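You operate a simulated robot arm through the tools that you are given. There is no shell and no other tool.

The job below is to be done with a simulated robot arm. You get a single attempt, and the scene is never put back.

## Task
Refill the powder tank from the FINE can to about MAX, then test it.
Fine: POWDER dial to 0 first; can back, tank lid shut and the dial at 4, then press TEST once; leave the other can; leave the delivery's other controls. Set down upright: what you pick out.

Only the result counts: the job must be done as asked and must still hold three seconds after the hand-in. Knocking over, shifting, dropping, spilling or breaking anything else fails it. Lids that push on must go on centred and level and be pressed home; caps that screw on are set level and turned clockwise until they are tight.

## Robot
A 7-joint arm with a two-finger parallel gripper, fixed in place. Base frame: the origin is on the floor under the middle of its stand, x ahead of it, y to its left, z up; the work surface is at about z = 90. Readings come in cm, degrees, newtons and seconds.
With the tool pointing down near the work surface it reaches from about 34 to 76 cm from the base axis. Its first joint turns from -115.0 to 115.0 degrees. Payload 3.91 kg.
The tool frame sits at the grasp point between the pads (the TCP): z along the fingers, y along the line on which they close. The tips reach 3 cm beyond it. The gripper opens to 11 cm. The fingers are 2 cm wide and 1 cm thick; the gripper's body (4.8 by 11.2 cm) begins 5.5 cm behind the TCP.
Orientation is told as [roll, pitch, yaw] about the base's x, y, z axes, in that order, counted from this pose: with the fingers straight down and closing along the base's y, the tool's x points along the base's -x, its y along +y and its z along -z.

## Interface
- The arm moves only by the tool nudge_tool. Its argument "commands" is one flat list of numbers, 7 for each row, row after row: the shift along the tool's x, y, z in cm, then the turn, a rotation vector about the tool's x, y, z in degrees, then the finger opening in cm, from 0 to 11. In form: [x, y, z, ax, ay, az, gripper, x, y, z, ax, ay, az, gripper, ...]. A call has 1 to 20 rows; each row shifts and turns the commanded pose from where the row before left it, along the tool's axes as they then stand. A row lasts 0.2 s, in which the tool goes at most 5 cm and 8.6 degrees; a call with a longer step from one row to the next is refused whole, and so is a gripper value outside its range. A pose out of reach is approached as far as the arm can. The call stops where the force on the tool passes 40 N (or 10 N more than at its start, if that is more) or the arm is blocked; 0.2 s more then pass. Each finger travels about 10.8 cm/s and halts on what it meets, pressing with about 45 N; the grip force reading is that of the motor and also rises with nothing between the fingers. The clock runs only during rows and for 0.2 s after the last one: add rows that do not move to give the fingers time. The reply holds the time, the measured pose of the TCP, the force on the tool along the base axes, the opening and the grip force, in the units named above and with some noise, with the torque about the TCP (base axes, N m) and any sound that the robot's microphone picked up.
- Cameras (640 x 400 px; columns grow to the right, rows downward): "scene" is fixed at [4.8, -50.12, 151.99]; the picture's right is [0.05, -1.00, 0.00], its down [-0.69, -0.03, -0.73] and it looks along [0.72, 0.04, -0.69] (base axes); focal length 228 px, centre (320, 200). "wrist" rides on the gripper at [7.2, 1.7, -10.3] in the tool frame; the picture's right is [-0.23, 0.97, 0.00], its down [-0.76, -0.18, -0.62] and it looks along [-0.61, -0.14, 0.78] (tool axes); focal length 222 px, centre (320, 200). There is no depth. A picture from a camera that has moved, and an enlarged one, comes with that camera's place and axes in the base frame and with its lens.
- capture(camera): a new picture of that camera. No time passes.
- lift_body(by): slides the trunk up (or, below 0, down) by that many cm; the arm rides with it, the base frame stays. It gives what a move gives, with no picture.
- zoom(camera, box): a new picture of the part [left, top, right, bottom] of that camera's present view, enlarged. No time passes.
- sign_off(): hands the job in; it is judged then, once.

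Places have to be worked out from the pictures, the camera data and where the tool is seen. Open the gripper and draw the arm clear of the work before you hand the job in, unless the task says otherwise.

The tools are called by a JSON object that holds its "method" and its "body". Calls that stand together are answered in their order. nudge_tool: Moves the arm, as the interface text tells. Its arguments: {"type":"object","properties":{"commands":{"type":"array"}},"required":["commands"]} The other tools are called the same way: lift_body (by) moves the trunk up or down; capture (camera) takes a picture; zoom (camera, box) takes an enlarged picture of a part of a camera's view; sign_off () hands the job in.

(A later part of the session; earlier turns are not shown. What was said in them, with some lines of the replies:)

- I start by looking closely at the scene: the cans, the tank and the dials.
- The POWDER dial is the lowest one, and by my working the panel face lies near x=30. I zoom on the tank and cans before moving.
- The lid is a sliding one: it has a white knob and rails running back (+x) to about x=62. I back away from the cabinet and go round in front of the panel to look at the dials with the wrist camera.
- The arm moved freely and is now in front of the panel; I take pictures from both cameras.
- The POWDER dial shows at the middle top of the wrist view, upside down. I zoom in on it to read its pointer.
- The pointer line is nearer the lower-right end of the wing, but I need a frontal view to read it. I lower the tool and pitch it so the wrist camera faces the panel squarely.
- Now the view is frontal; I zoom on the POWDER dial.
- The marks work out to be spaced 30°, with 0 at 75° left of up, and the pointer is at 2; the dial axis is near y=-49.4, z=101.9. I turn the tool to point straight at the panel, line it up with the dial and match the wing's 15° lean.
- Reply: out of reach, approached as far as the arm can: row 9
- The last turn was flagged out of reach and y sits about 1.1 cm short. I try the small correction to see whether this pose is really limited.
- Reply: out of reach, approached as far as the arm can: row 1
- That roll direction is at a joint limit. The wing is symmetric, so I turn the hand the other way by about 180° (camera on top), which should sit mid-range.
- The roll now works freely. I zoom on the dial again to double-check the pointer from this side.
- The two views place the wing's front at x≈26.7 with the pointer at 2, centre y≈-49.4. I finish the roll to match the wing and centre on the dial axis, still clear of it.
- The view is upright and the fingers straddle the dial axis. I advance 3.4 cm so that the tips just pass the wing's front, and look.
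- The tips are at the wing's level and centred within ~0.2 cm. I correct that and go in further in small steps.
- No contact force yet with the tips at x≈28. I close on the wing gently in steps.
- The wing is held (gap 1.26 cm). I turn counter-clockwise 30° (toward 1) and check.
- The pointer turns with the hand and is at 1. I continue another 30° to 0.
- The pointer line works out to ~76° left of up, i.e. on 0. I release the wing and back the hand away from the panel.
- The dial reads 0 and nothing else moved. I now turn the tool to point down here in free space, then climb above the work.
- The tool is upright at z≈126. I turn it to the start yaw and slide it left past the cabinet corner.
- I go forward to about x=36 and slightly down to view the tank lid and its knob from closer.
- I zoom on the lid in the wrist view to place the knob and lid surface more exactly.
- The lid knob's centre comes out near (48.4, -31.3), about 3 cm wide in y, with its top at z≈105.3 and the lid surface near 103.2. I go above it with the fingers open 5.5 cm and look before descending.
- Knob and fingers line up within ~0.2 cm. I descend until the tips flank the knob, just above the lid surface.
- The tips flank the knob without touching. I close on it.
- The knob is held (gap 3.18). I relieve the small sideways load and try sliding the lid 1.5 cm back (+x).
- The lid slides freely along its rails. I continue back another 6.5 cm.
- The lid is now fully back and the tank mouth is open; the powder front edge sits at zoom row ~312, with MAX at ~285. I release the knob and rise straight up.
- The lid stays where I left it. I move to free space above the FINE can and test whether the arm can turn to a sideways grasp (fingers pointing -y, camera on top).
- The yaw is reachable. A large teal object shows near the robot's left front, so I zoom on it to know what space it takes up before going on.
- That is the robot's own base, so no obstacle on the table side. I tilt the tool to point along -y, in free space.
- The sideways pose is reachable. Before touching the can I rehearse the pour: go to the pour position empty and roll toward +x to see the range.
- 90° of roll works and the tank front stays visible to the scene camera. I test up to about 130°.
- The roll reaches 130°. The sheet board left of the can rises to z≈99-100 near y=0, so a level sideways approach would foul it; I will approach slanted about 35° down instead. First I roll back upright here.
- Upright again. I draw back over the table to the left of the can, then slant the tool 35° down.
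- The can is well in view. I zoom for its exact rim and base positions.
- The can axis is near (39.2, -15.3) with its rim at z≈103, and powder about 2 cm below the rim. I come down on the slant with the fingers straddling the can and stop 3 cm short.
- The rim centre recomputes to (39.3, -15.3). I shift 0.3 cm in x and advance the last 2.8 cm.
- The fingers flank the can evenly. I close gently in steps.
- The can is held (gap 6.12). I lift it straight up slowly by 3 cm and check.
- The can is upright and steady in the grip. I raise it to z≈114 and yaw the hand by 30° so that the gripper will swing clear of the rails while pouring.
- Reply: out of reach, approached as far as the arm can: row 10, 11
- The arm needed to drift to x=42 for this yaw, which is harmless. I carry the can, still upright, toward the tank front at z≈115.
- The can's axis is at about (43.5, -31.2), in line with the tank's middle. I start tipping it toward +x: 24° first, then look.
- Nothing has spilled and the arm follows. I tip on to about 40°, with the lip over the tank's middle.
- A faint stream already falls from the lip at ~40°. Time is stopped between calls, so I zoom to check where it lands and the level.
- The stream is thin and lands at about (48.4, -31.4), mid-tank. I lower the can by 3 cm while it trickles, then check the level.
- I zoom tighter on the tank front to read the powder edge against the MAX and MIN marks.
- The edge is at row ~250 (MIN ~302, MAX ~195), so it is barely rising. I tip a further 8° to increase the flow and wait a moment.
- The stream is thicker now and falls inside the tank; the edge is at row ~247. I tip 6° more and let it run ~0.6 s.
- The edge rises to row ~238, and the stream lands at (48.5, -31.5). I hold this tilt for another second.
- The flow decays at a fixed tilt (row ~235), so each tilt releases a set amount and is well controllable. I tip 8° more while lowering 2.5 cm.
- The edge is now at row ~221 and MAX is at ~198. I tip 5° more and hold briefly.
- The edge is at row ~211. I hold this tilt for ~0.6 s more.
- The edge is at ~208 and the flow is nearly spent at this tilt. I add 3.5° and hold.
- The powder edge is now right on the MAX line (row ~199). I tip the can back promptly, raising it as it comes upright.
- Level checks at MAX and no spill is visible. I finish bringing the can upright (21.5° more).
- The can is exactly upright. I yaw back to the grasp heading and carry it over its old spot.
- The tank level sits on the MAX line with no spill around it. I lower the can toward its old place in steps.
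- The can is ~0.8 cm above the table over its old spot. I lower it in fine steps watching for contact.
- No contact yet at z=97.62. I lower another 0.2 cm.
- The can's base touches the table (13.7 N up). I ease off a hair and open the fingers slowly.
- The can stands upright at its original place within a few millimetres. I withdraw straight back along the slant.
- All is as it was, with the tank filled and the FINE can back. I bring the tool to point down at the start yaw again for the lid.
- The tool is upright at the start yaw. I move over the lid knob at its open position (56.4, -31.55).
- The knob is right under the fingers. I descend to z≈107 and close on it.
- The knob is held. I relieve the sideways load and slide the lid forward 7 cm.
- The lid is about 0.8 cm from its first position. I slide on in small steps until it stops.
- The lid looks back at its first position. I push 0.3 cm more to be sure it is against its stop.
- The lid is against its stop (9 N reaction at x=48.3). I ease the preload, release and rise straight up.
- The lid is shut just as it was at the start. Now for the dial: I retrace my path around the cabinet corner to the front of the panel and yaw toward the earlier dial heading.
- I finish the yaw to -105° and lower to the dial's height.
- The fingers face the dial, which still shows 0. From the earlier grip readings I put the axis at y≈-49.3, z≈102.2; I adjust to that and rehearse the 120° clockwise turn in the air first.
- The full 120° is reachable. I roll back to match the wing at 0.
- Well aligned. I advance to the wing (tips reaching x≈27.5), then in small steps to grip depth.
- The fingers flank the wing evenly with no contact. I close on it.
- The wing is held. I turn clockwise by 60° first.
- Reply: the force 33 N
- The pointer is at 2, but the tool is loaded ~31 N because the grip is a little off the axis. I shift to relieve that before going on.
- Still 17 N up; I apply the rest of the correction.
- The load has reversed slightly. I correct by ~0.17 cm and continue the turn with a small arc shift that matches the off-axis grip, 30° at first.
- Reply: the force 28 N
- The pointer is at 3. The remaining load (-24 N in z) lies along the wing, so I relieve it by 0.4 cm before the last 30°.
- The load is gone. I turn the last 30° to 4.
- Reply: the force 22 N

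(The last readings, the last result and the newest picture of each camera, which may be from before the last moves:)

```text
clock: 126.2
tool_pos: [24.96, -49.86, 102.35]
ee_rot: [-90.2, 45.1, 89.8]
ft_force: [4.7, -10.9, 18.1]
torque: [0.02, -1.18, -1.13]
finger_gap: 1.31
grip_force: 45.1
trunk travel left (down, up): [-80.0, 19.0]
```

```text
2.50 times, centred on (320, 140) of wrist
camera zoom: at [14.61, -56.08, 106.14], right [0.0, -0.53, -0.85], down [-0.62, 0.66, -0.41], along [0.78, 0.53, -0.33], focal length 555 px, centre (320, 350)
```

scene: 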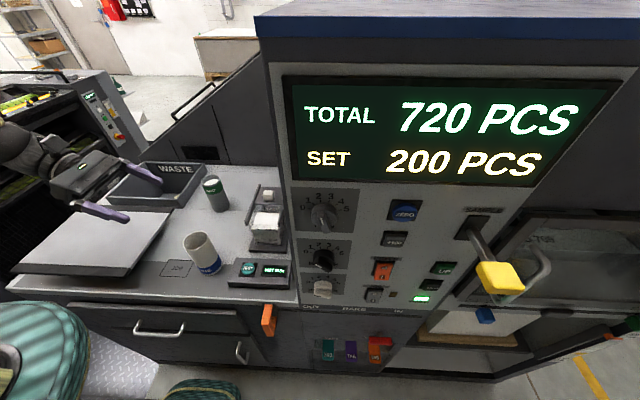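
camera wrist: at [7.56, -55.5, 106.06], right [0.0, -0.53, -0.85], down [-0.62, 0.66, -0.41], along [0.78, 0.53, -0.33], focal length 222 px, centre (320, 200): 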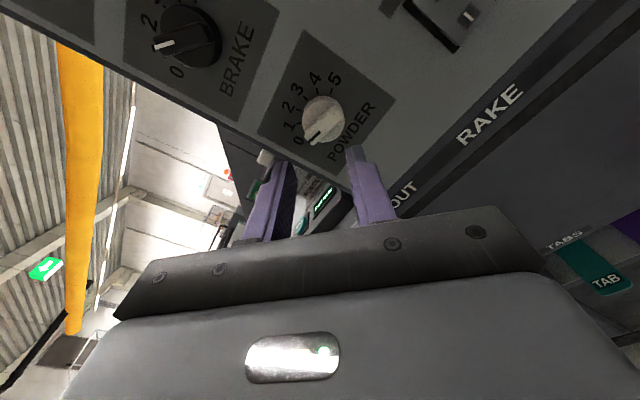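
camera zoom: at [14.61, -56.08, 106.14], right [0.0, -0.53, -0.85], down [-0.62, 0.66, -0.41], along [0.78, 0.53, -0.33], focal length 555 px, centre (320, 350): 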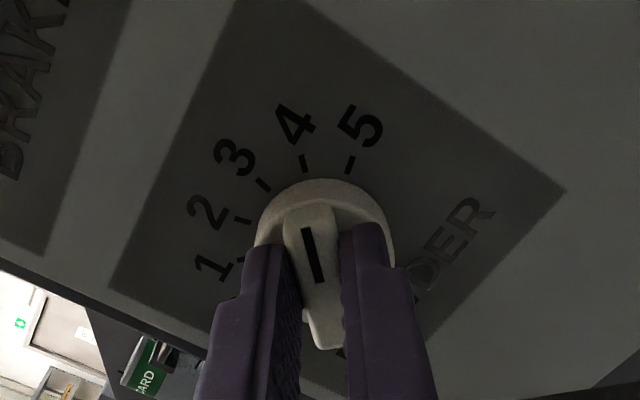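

The pointer is at 4 (line angle ≈44-45° right of up). I relieve the load along the wing, then open the fingers and back off.

{"method": "nudge_tool", "body": {"commands": [0.3, -0.05, 0, 0, 0, 0, 0.8, 0, 0, 0, 0, 0, 0, 0.8, 0, 0, 0, 0, 0, 0, 1.8, 0, 0, 0, 0, 0, 0, 3.0, 0, 0, -0.6, 0, 0, 0, 3.5, 0, 0, -2, 0, 0, 0, 3.5, 0, 0, -4, 0, 0, 0, 3.5, 0, 0, -2, 0, 0, 0, 3.5, 0, 0, 0, 0, 0, 0, 3.5]}}

{"method": "capture", "body": {"camera": "wrist"}}

{"method": "zoom", "body": {"camera": "wrist", "box": [240, 20, 400, 180]}}

```text
clock: 128.2
tool_pos: [16.31, -49.92, 102.45]
ee_rot: [-89.9, 45.2, 90.2]
ft_force: [-0.1, -0.5, 0.0]
torque: [-0.02, -0.02, 0.0]
finger_gap: 3.46
grip_force: 0.0
trunk travel left (down, up): [-80.0, 19.0]
```

```text
taken
camera wrist: at [5.97, -56.22, 106.34], right [0.0, -0.53, -0.85], down [-0.63, 0.66, -0.41], along [0.78, 0.53, -0.33], focal length 222 px, centre (320, 200)
```

wrist: 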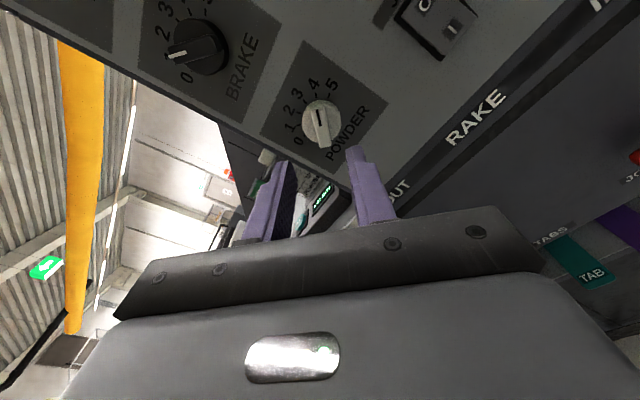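

```text
2.50 times, centred on (320, 100) of wrist
camera zoom: at [5.97, -56.22, 106.34], right [0.0, -0.53, -0.85], down [-0.63, 0.66, -0.41], along [0.78, 0.53, -0.33], focal length 555 px, centre (320, 450)
```

zoom: 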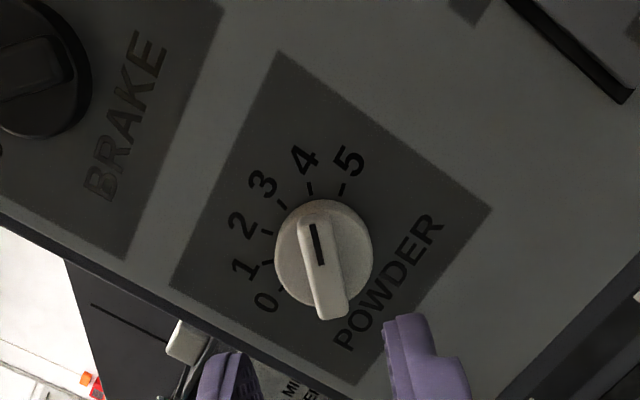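

The POWDER dial is at 4. Next is TEST: I unwind the roll here, in known reachable poses.

{"method": "nudge_tool", "body": {"commands": [0, 0, 0, 0, 0, -8.0, 3.5, 0, 0, 0, 0, 0, -8.0, 3.5, 0, 0, 0, 0, 0, -8.0, 3.5, 0, 0, 0, 0, 0, -8.0, 3.5, 0, 0, 0, 0, 0, -8.0, 3.5, 0, 0, 0, 0, 0, -8.0, 3.5, 0, 0, 0, 0, 0, -8.0, 3.5, 0, 0, 0, 0, 0, -8.0, 3.5, 0, 0, 0, 0, 0, -8.0, 3.5, 0, 0, 0, 0, 0, -8.0, 3.5, 0, 0, 0, 0, 0, -8.0, 3.5, 0, 0, 0, 0, 0, -8.0, 3.5, 0, 0, 0, 0, 0, -8.0, 3.5, 0, 0, 0, 0, 0, -8.0, 3.5, 0, 0, 0, 0, 0, -8.0, 3.5, 0, 0, 0, 0, 0, 0, 3.5]}}

{"method": "zoom", "body": {"camera": "scene", "box": [290, 235, 370, 305]}}

{"method": "nudge_tool", "body": {"commands": [0, 0, 0, 8.2, -2.2, 0, 4, 0, 0, 0, 8.2, -2.2, 0, 4, 0, 0, 0, 8.2, -2.2, 0, 4, 0, 0, 0, 8.2, -2.2, 0, 4, 0, 0, 0, 8.2, -2.2, 0, 4, 0, 0, 0, 8.2, -2.2, 0, 4, 0, 0, 0, 8.2, -2.2, 0, 4, 0, 0, 0, 8.2, -2.2, 0, 4, 0, 0, 0, 8.2, -2.2, 0, 4, 0, 0, 0, 8.2, -2.2, 0, 4, 0, 0, 0, 4.9, -1.3, 0, 4, 0, 0, -4, 0, 0, 0, 4, 0, 0, -4, 0, 0, 0, 4, 0, 0, -4, 0, 0, 0, 4, 0, 0, -4, 0, 0, 0, 4, 0, 0, -3, 0, 0, 0, 4, 0, 0, 0, 0, 0, 0, 4]}}

```text
clock: 131.6
tool_pos: [16.36, -49.87, 102.35]
ee_rot: [89.9, 15.0, -89.8]
ft_force: [-0.2, -0.1, 0.3]
torque: [0.0, 0.0, 0.02]
finger_gap: 3.5
grip_force: 0.0
trunk travel left (down, up): [-80.0, 19.0]
```

```text
5.71 times, centred on (330, 270) of scene
camera zoom: at [4.8, -50.12, 151.99], right [0.05, -1.0, 0.0], down [-0.69, -0.03, -0.73], along [0.72, 0.04, -0.69], focal length 1306 px, centre (263, -200)
```

zoom: 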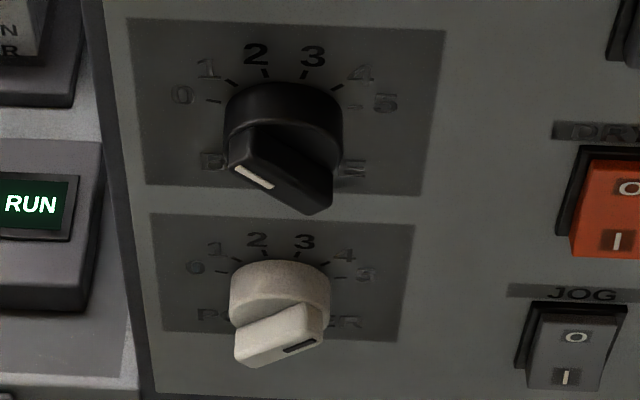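

```text
clock: 135.2
tool_pos: [16.42, -49.96, 121.67]
ee_rot: [-0.2, 0.1, -104.9]
ft_force: [-0.6, -0.3, -0.1]
torque: [-0.04, -0.01, 0.02]
finger_gap: 3.98
grip_force: 0.1
trunk travel left (down, up): [-80.0, 19.0]
```

The other dials are unchanged and POWDER points at 4. I yaw back to the start heading and move left past the cabinet corner.

{"method": "nudge_tool", "body": {"commands": [0, 0, 0, 0, 0, -8.1, 3, 0, 0, 0, 0, 0, -8.1, 3, 0, 0, 0, 0, 0, -8.1, 2, 0, 0, 0, 0, 0, -8.1, 1, 0, 0, 0, 0, 0, -8.1, 0, 0, 0, 0, 0, 0, -8.1, 0, 0, 0, 0, 0, 0, -8.1, 0, 0, 0, 0, 0, 0, -8.1, 0, 0, 0, 0, 0, 0, -8.1, 0, 0, 0, 0, 0, 0, -8.1, 0, 0, 0, 0, 0, 0, -8.1, 0, 0, 0, 0, 0, 0, -8.1, 0, 0, 0, 0, 0, 0, -7.8, 0, 0, 4.5, 0, 0, 0, 0, 0, 0, 4.5, 0, 0, 0, 0, 0, -1.5, 4.5, 0, 0, 0, 0, 0, -3, 3.8, 0, 0, 0, 0, 0, -4, 3.3, 0, 0, 0, 0, 0, -3.5, 1.4, 0, 0, 0, 0, 0, 0, 0, 0, 0, 0, 0, 0]}}

{"method": "capture", "body": {"camera": "wrist"}}

{"method": "capture", "body": {"camera": "scene"}}

```text
refused: row 18 steps farther than a row can; nothing moved
```

```text
taken
camera wrist: at [19.83, -43.31, 131.91], right [0.88, -0.47, 0.0], down [-0.37, -0.69, 0.62], along [-0.29, -0.55, -0.78], focal length 222 px, centre (320, 200)
```

wrist: 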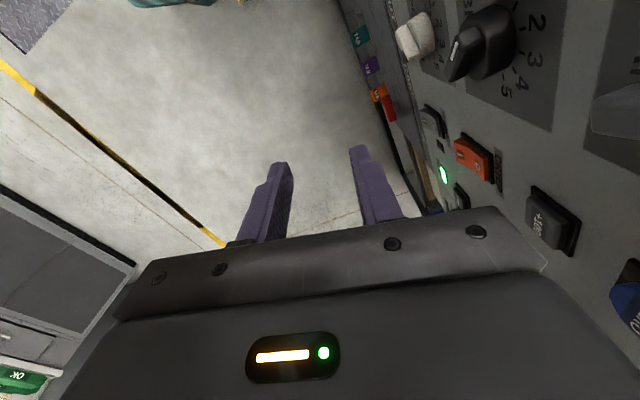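

```text
taken
```

scene: 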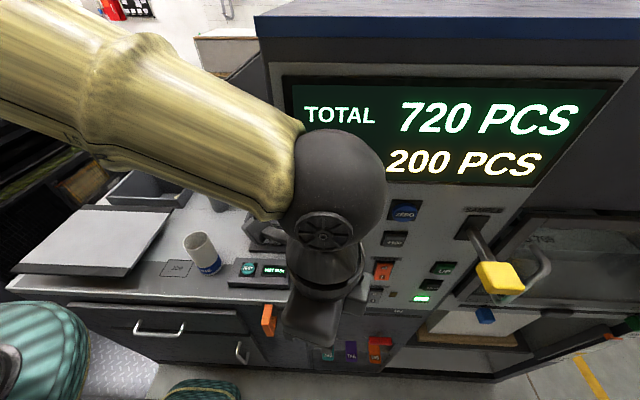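

One row was too long, so nothing moved. I resend the same path with shorter steps.

{"method": "nudge_tool", "body": {"commands": [0, 0, 0, 0, 0, -8.1, 3, 0, 0, 0, 0, 0, -8.1, 3, 0, 0, 0, 0, 0, -8.1, 2, 0, 0, 0, 0, 0, -8.1, 1, 0, 0, 0, 0, 0, -8.1, 0, 0, 0, 0, 0, 0, -8.1, 0, 0, 0, 0, 0, 0, -8.1, 0, 0, 0, 0, 0, 0, -8.1, 0, 0, 0, 0, 0, 0, -8.1, 0, 0, 0, 0, 0, 0, -8.1, 0, 0, 0, 0, 0, 0, -8.1, 0, 0, 0, 0, 0, 0, -8.1, 0, 0, 0, 0, 0, 0, -7.8, 0, 0, 4.5, 0, 0, 0, 0, 0, 0, 4.5, 0, 0, 0, 0, 0, -1.5, 4.2, 0, 0, 0, 0, 0, -2.5, 3.8, 0, 0, 0, 0, 0, -3.3, 3.3, 0, 0, 0, 0, 0, -3.3, 1.4, 0, 0, 0, 0, 0, 0, 0, 0, 0, 0, 0, 0]}}

{"method": "capture", "body": {"camera": "wrist"}}

{"method": "capture", "body": {"camera": "scene"}}

```text
clock: 139.4
tool_pos: [26.79, -28.17, 121.27]
ee_rot: [0.0, 0.0, 0.1]
ft_force: [-0.6, 0.5, -0.5]
torque: [0.05, -0.01, 0.01]
finger_gap: 0.01
grip_force: 37.3
trunk travel left (down, up): [-80.0, 19.0]
```

```text
taken
camera wrist: at [19.58, -26.43, 131.58], right [0.23, 0.97, 0.0], down [0.76, -0.18, 0.62], along [0.61, -0.14, -0.78], focal length 222 px, centre (320, 200)
```

wrist: 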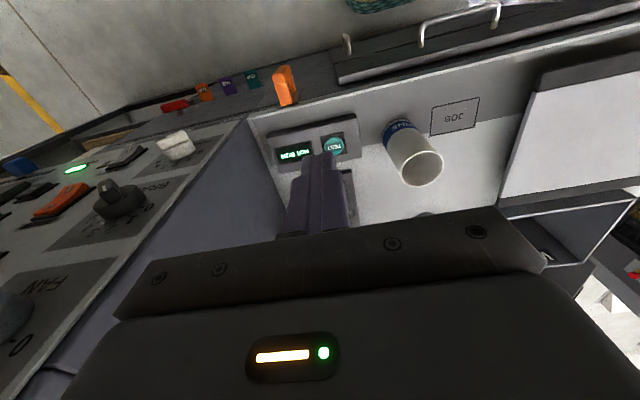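

```text
taken
```

scene: 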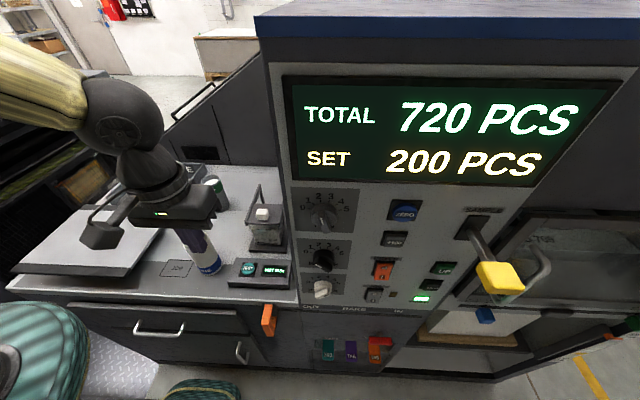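

I zoom both views to fix the TEST button's position.

{"method": "zoom", "body": {"camera": "wrist", "box": [260, 100, 380, 190]}}

{"method": "zoom", "body": {"camera": "scene", "box": [220, 240, 300, 300]}}

```text
4.44 times, centred on (320, 145) of wrist
camera zoom: at [19.58, -26.43, 131.58], right [0.23, 0.97, 0.0], down [0.76, -0.18, 0.62], along [0.61, -0.14, -0.78], focal length 987 px, centre (320, 444)
```

zoom: 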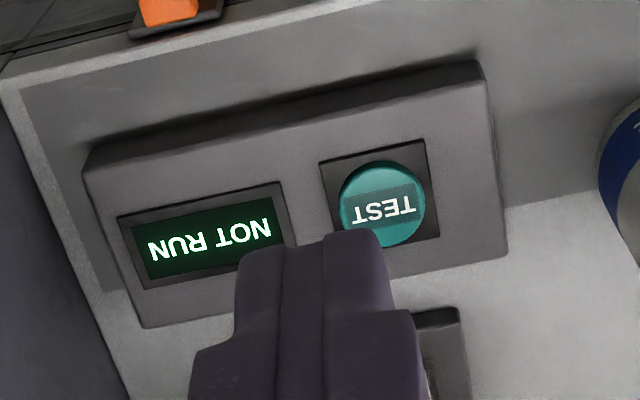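

```text
6.67 times, centred on (260, 270) of scene
camera zoom: at [4.8, -50.12, 151.99], right [0.05, -1.0, 0.0], down [-0.69, -0.03, -0.73], along [0.72, 0.04, -0.69], focal length 1523 px, centre (720, -267)
```

zoom: 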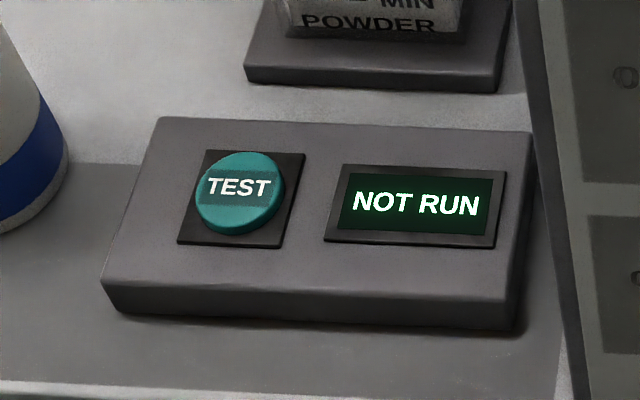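

The TEST button's top centre is near (36.9, -27.8, 94.4). With fingers closed, I go above it and come down to about 3 cm over it.

{"method": "nudge_tool", "body": {"commands": [-3.37, 0.12, 0, 0, 0, 0, 0, -3.37, 0.12, 0, 0, 0, 0, 0, -3.37, 0.13, 0, 0, 0, 0, 0, 0, 0, 4, 0, 0, 0, 0, 0, 0, 4, 0, 0, 0, 0, 0, 0, 4, 0, 0, 0, 0, 0, 0, 4, 0, 0, 0, 0, 0, 0, 4, 0, 0, 0, 0, 0, 0, 1, 0, 0, 0, 0, 0, 0, 0, 0, 0, 0, 0]}}

{"method": "capture", "body": {"camera": "wrist"}}

{"method": "zoom", "body": {"camera": "scene", "box": [220, 220, 300, 300]}}

```text
clock: 141.6
tool_pos: [37.04, -27.86, 100.49]
ee_rot: [0.0, 0.1, 0.2]
ft_force: [0.1, 0.0, 0.1]
torque: [0.02, 0.0, 0.01]
finger_gap: 0.01
grip_force: 37.5
trunk travel left (down, up): [-80.0, 19.0]
```

```text
taken
camera wrist: at [29.8, -26.16, 110.77], right [0.23, 0.97, 0.0], down [0.76, -0.18, 0.62], along [0.61, -0.14, -0.78], focal length 222 px, centre (320, 200)
```

wrist: 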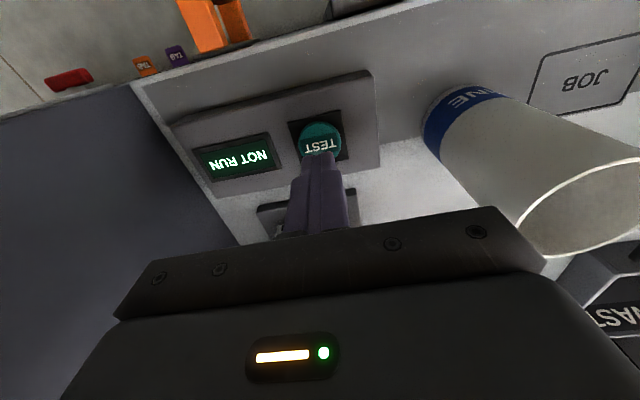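

```text
5.00 times, centred on (260, 260) of scene
camera zoom: at [4.8, -50.12, 151.99], right [0.05, -1.0, 0.0], down [-0.69, -0.03, -0.73], along [0.72, 0.04, -0.69], focal length 1142 px, centre (620, -100)
```

zoom: 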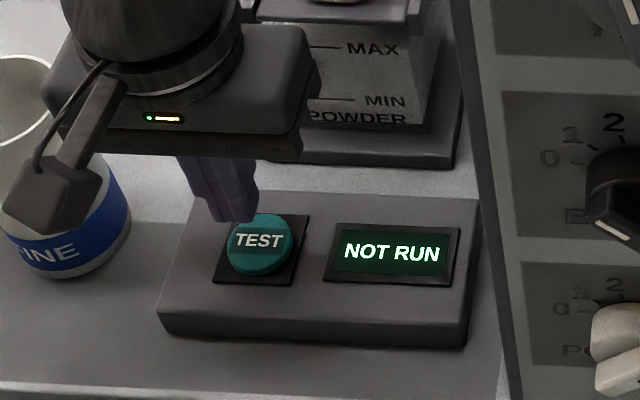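

The tips are centred over TEST. I lower them to just above its surface.

{"method": "nudge_tool", "body": {"commands": [0, 0, 1.5, 0, 0, 0, 0, 0, 0, 0.8, 0, 0, 0, 0, 0, 0, 0.3, 0, 0, 0, 0, 0, 0, 0, 0, 0, 0, 0]}}

{"method": "zoom", "body": {"camera": "scene", "box": [220, 220, 300, 300]}}

```text
clock: 142.6
tool_pos: [37.02, -27.79, 97.85]
ee_rot: [0.0, 0.1, 0.1]
ft_force: [0.1, -0.4, 0.3]
torque: [-0.03, 0.03, -0.01]
finger_gap: 0.01
grip_force: 37.7
trunk travel left (down, up): [-80.0, 19.0]
```

```text
5.00 times, centred on (260, 260) of scene
camera zoom: at [4.8, -50.12, 151.99], right [0.05, -1.0, 0.0], down [-0.69, -0.03, -0.73], along [0.72, 0.04, -0.69], focal length 1142 px, centre (620, -100)
```

zoom: 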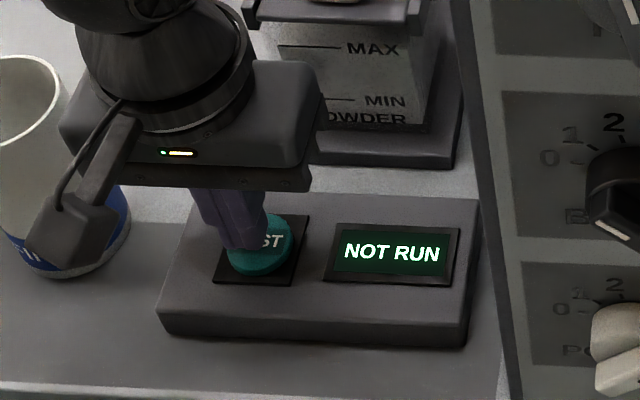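

The tips hover just above the button. I shift 0.3 cm toward its centre and press down in small steps.

{"method": "nudge_tool", "body": {"commands": [0, -0.3, 0, 0, 0, 0, 0, 0, 0, 0.3, 0, 0, 0, 0, 0, 0, 0.2, 0, 0, 0, 0, 0, 0, 0, 0, 0, 0, 0]}}

{"method": "zoom", "body": {"camera": "scene", "box": [220, 220, 300, 300]}}

```text
clock: 143.6
tool_pos: [37.03, -28.03, 97.44]
ee_rot: [-0.1, 0.0, 0.1]
ft_force: [-0.1, 0.1, 0.3]
torque: [0.0, -0.02, -0.03]
finger_gap: 0.0
grip_force: 37.8
trunk travel left (down, up): [-80.0, 19.0]
```

```text
5.00 times, centred on (260, 260) of scene
camera zoom: at [4.8, -50.12, 151.99], right [0.05, -1.0, 0.0], down [-0.69, -0.03, -0.73], along [0.72, 0.04, -0.69], focal length 1142 px, centre (620, -100)
```

zoom: 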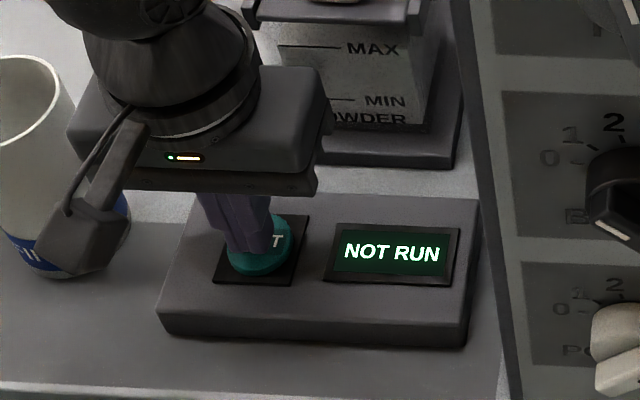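

No contact yet. I go on in 0.15 cm steps.

{"method": "nudge_tool", "body": {"commands": [0, 0, 0.15, 0, 0, 0, 0, 0, 0, 0.15, 0, 0, 0, 0, 0, 0, 0, 0, 0, 0, 0]}}

```text
clock: 144.4
tool_pos: [37.13, -28.11, 97.05]
ee_rot: [-0.1, 0.0, 0.1]
ft_force: [0.2, -0.2, 0.5]
torque: [0.03, 0.0, 0.02]
finger_gap: 0.01
grip_force: 37.3
trunk travel left (down, up): [-80.0, 19.0]
```

Still no contact at z=97.05; I continue down.

{"method": "nudge_tool", "body": {"commands": [0, 0, 0.15, 0, 0, 0, 0, 0, 0, 0.15, 0, 0, 0, 0, 0, 0, 0, 0, 0, 0, 0]}}

{"method": "zoom", "body": {"camera": "scene", "box": [220, 220, 300, 300]}}

```text
clock: 145.2
tool_pos: [37.1, -28.05, 96.75]
ee_rot: [0.0, 0.1, 0.1]
ft_force: [0.2, 0.6, 0.6]
torque: [0.01, -0.01, -0.02]
finger_gap: 0.0
grip_force: 37.6
trunk travel left (down, up): [-80.0, 19.0]
```

```text
5.00 times, centred on (260, 260) of scene
camera zoom: at [4.8, -50.12, 151.99], right [0.05, -1.0, 0.0], down [-0.69, -0.03, -0.73], along [0.72, 0.04, -0.69], focal length 1142 px, centre (620, -100)
```

zoom: 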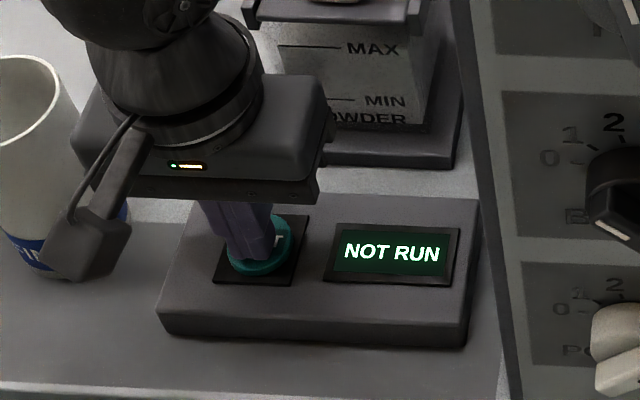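

The tips are almost on the button. I keep pressing in small steps.

{"method": "nudge_tool", "body": {"commands": [0, 0, 0.15, 0, 0, 0, 0, 0, 0, 0.15, 0, 0, 0, 0, 0, 0, 0, 0, 0, 0, 0]}}

{"method": "zoom", "body": {"camera": "scene", "box": [220, 220, 300, 300]}}

```text
clock: 146.0
tool_pos: [37.13, -27.98, 96.36]
ee_rot: [0.0, -0.1, 0.0]
ft_force: [0.0, 0.9, 2.3]
torque: [0.06, 0.0, 0.05]
finger_gap: 0.0
grip_force: 37.8
trunk travel left (down, up): [-80.0, 19.0]
heard: click
```

```text
5.00 times, centred on (260, 260) of scene
camera zoom: at [4.8, -50.12, 151.99], right [0.05, -1.0, 0.0], down [-0.69, -0.03, -0.73], along [0.72, 0.04, -0.69], focal length 1142 px, centre (620, -100)
```

zoom: 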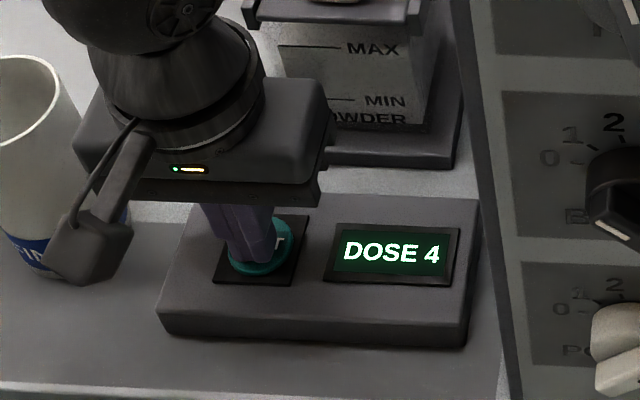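

A click was heard and the display shows "DOSE 4": the test ran once. I lift straight up off the button.

{"method": "nudge_tool", "body": {"commands": [0, 0, -1, 0, 0, 0, 0, 0, 0, -3, 0, 0, 0, 0, 0, 0, -4, 0, 0, 0, 0, 0, 0, -4, 0, 0, 0, 0, 0, 0, -4, 0, 0, 0, 0, 0, 0, -4, 0, 0, 0, 0, 0, 0, -4, 0, 0, 0, 3, 0, 0, -4, 0, 0, 0, 7, 0, 0, -4, 0, 0, 0, 11, 0, 0, 0, 0, 0, 0, 11]}}

{"method": "capture", "body": {"camera": "scene"}}

{"method": "zoom", "body": {"camera": "scene", "box": [160, 160, 320, 300]}}

{"method": "zoom", "body": {"camera": "scene", "box": [280, 170, 480, 310]}}

```text
clock: 148.2
tool_pos: [37.19, -28.29, 128.28]
ee_rot: [0.2, 0.1, 0.2]
ft_force: [0.5, 0.9, 0.3]
torque: [-0.04, -0.02, 0.02]
finger_gap: 11.01
grip_force: 0.0
trunk travel left (down, up): [-80.0, 19.0]
```

```text
taken
```

scene: 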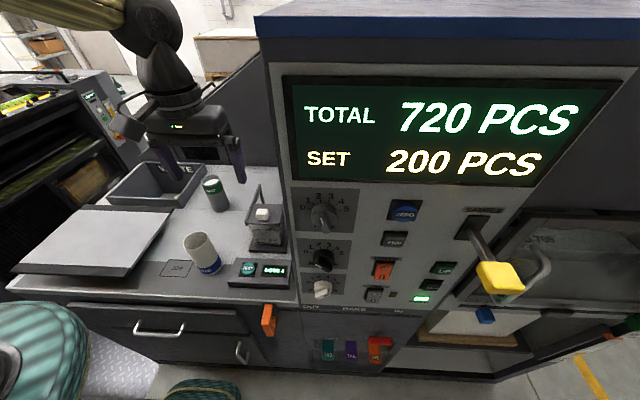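

```text
2.86 times, centred on (240, 230) of scene
camera zoom: at [4.8, -50.12, 151.99], right [0.05, -1.0, 0.0], down [-0.69, -0.03, -0.73], along [0.72, 0.04, -0.69], focal length 653 px, centre (549, 114)
```

zoom: 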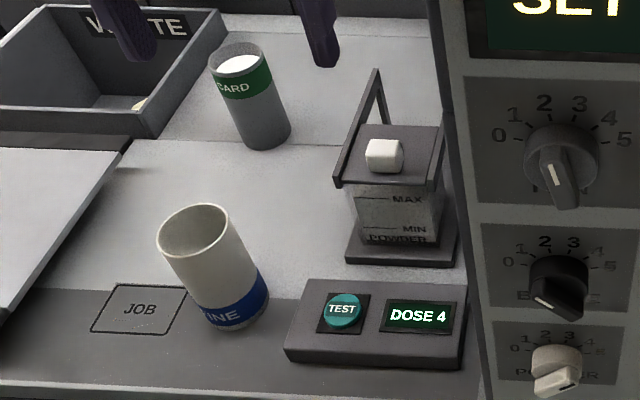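

```text
2.86 times, centred on (380, 240) of scene
camera zoom: at [4.8, -50.12, 151.99], right [0.05, -1.0, 0.0], down [-0.69, -0.03, -0.73], along [0.72, 0.04, -0.69], focal length 653 px, centre (149, 86)
```

zoom: 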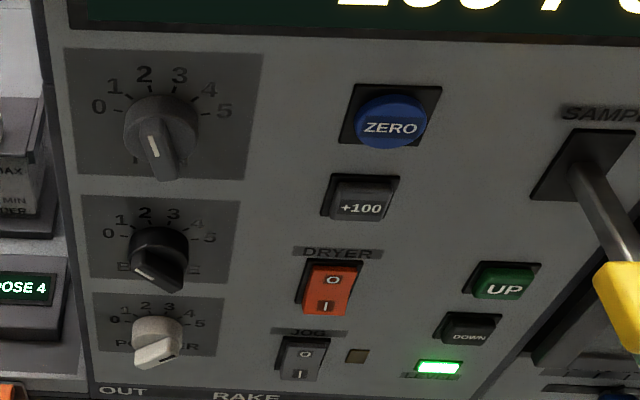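

Everything looks in place and the display reads DOSE 4. I check the tank level and its surroundings once more before handing in.

{"method": "zoom", "body": {"camera": "scene", "box": [230, 165, 310, 255]}}

{"method": "capture", "body": {"camera": "wrist"}}

```text
4.44 times, centred on (270, 210) of scene
camera zoom: at [4.8, -50.12, 151.99], right [0.05, -1.0, 0.0], down [-0.69, -0.03, -0.73], along [0.72, 0.04, -0.69], focal length 1016 px, centre (542, 156)
```

zoom: 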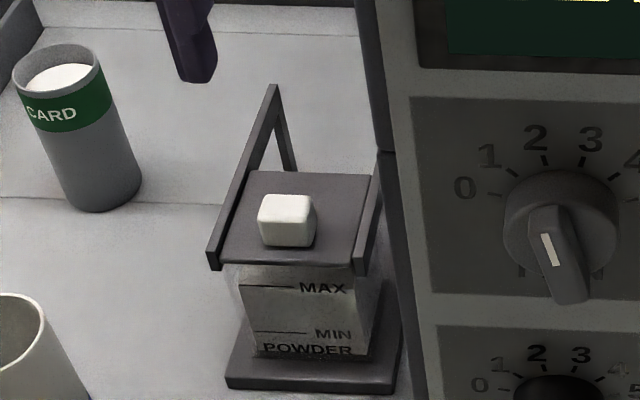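

```text
taken
camera wrist: at [29.88, -26.49, 138.68], right [0.23, 0.97, 0.0], down [0.76, -0.18, 0.62], along [0.61, -0.14, -0.78], focal length 222 px, centre (320, 200)
```

wrist: 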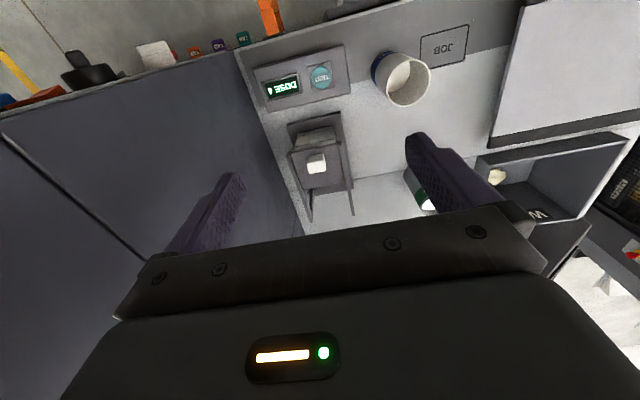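

The tank is at MAX with the lid shut, the FINE can is back upright, the dial is at 4 and the display shows DOSE 4. The gripper is open and clear of the work, so I hand the job in.

{"method": "sign_off", "body": {}}

```text
The job is handed in.
```

The powder tank is refilled from the FINE can to the MAX line and the test has run. I handed the job in with the gripper open and clear of the work.

- **Dial:** I set POWDER to 0 before anything else, then to 4 once the lid was shut.
- **Refill:** I slid the lid back and poured until the powder edge sat on the MAX line. No spill showed in the pictures. Only a little powder is left in the FINE can.
- **Can and lid:** The FINE can is upright at its original spot, to within a few millimetres. The lid is shut against its stop.
- **Test:** I pressed TEST once; it clicked and the display changed from "NOT RUN" to "DOSE 4".
- **Left alone:** I did not touch the other can or the delivery's other controls. They look unchanged in the last pictures.
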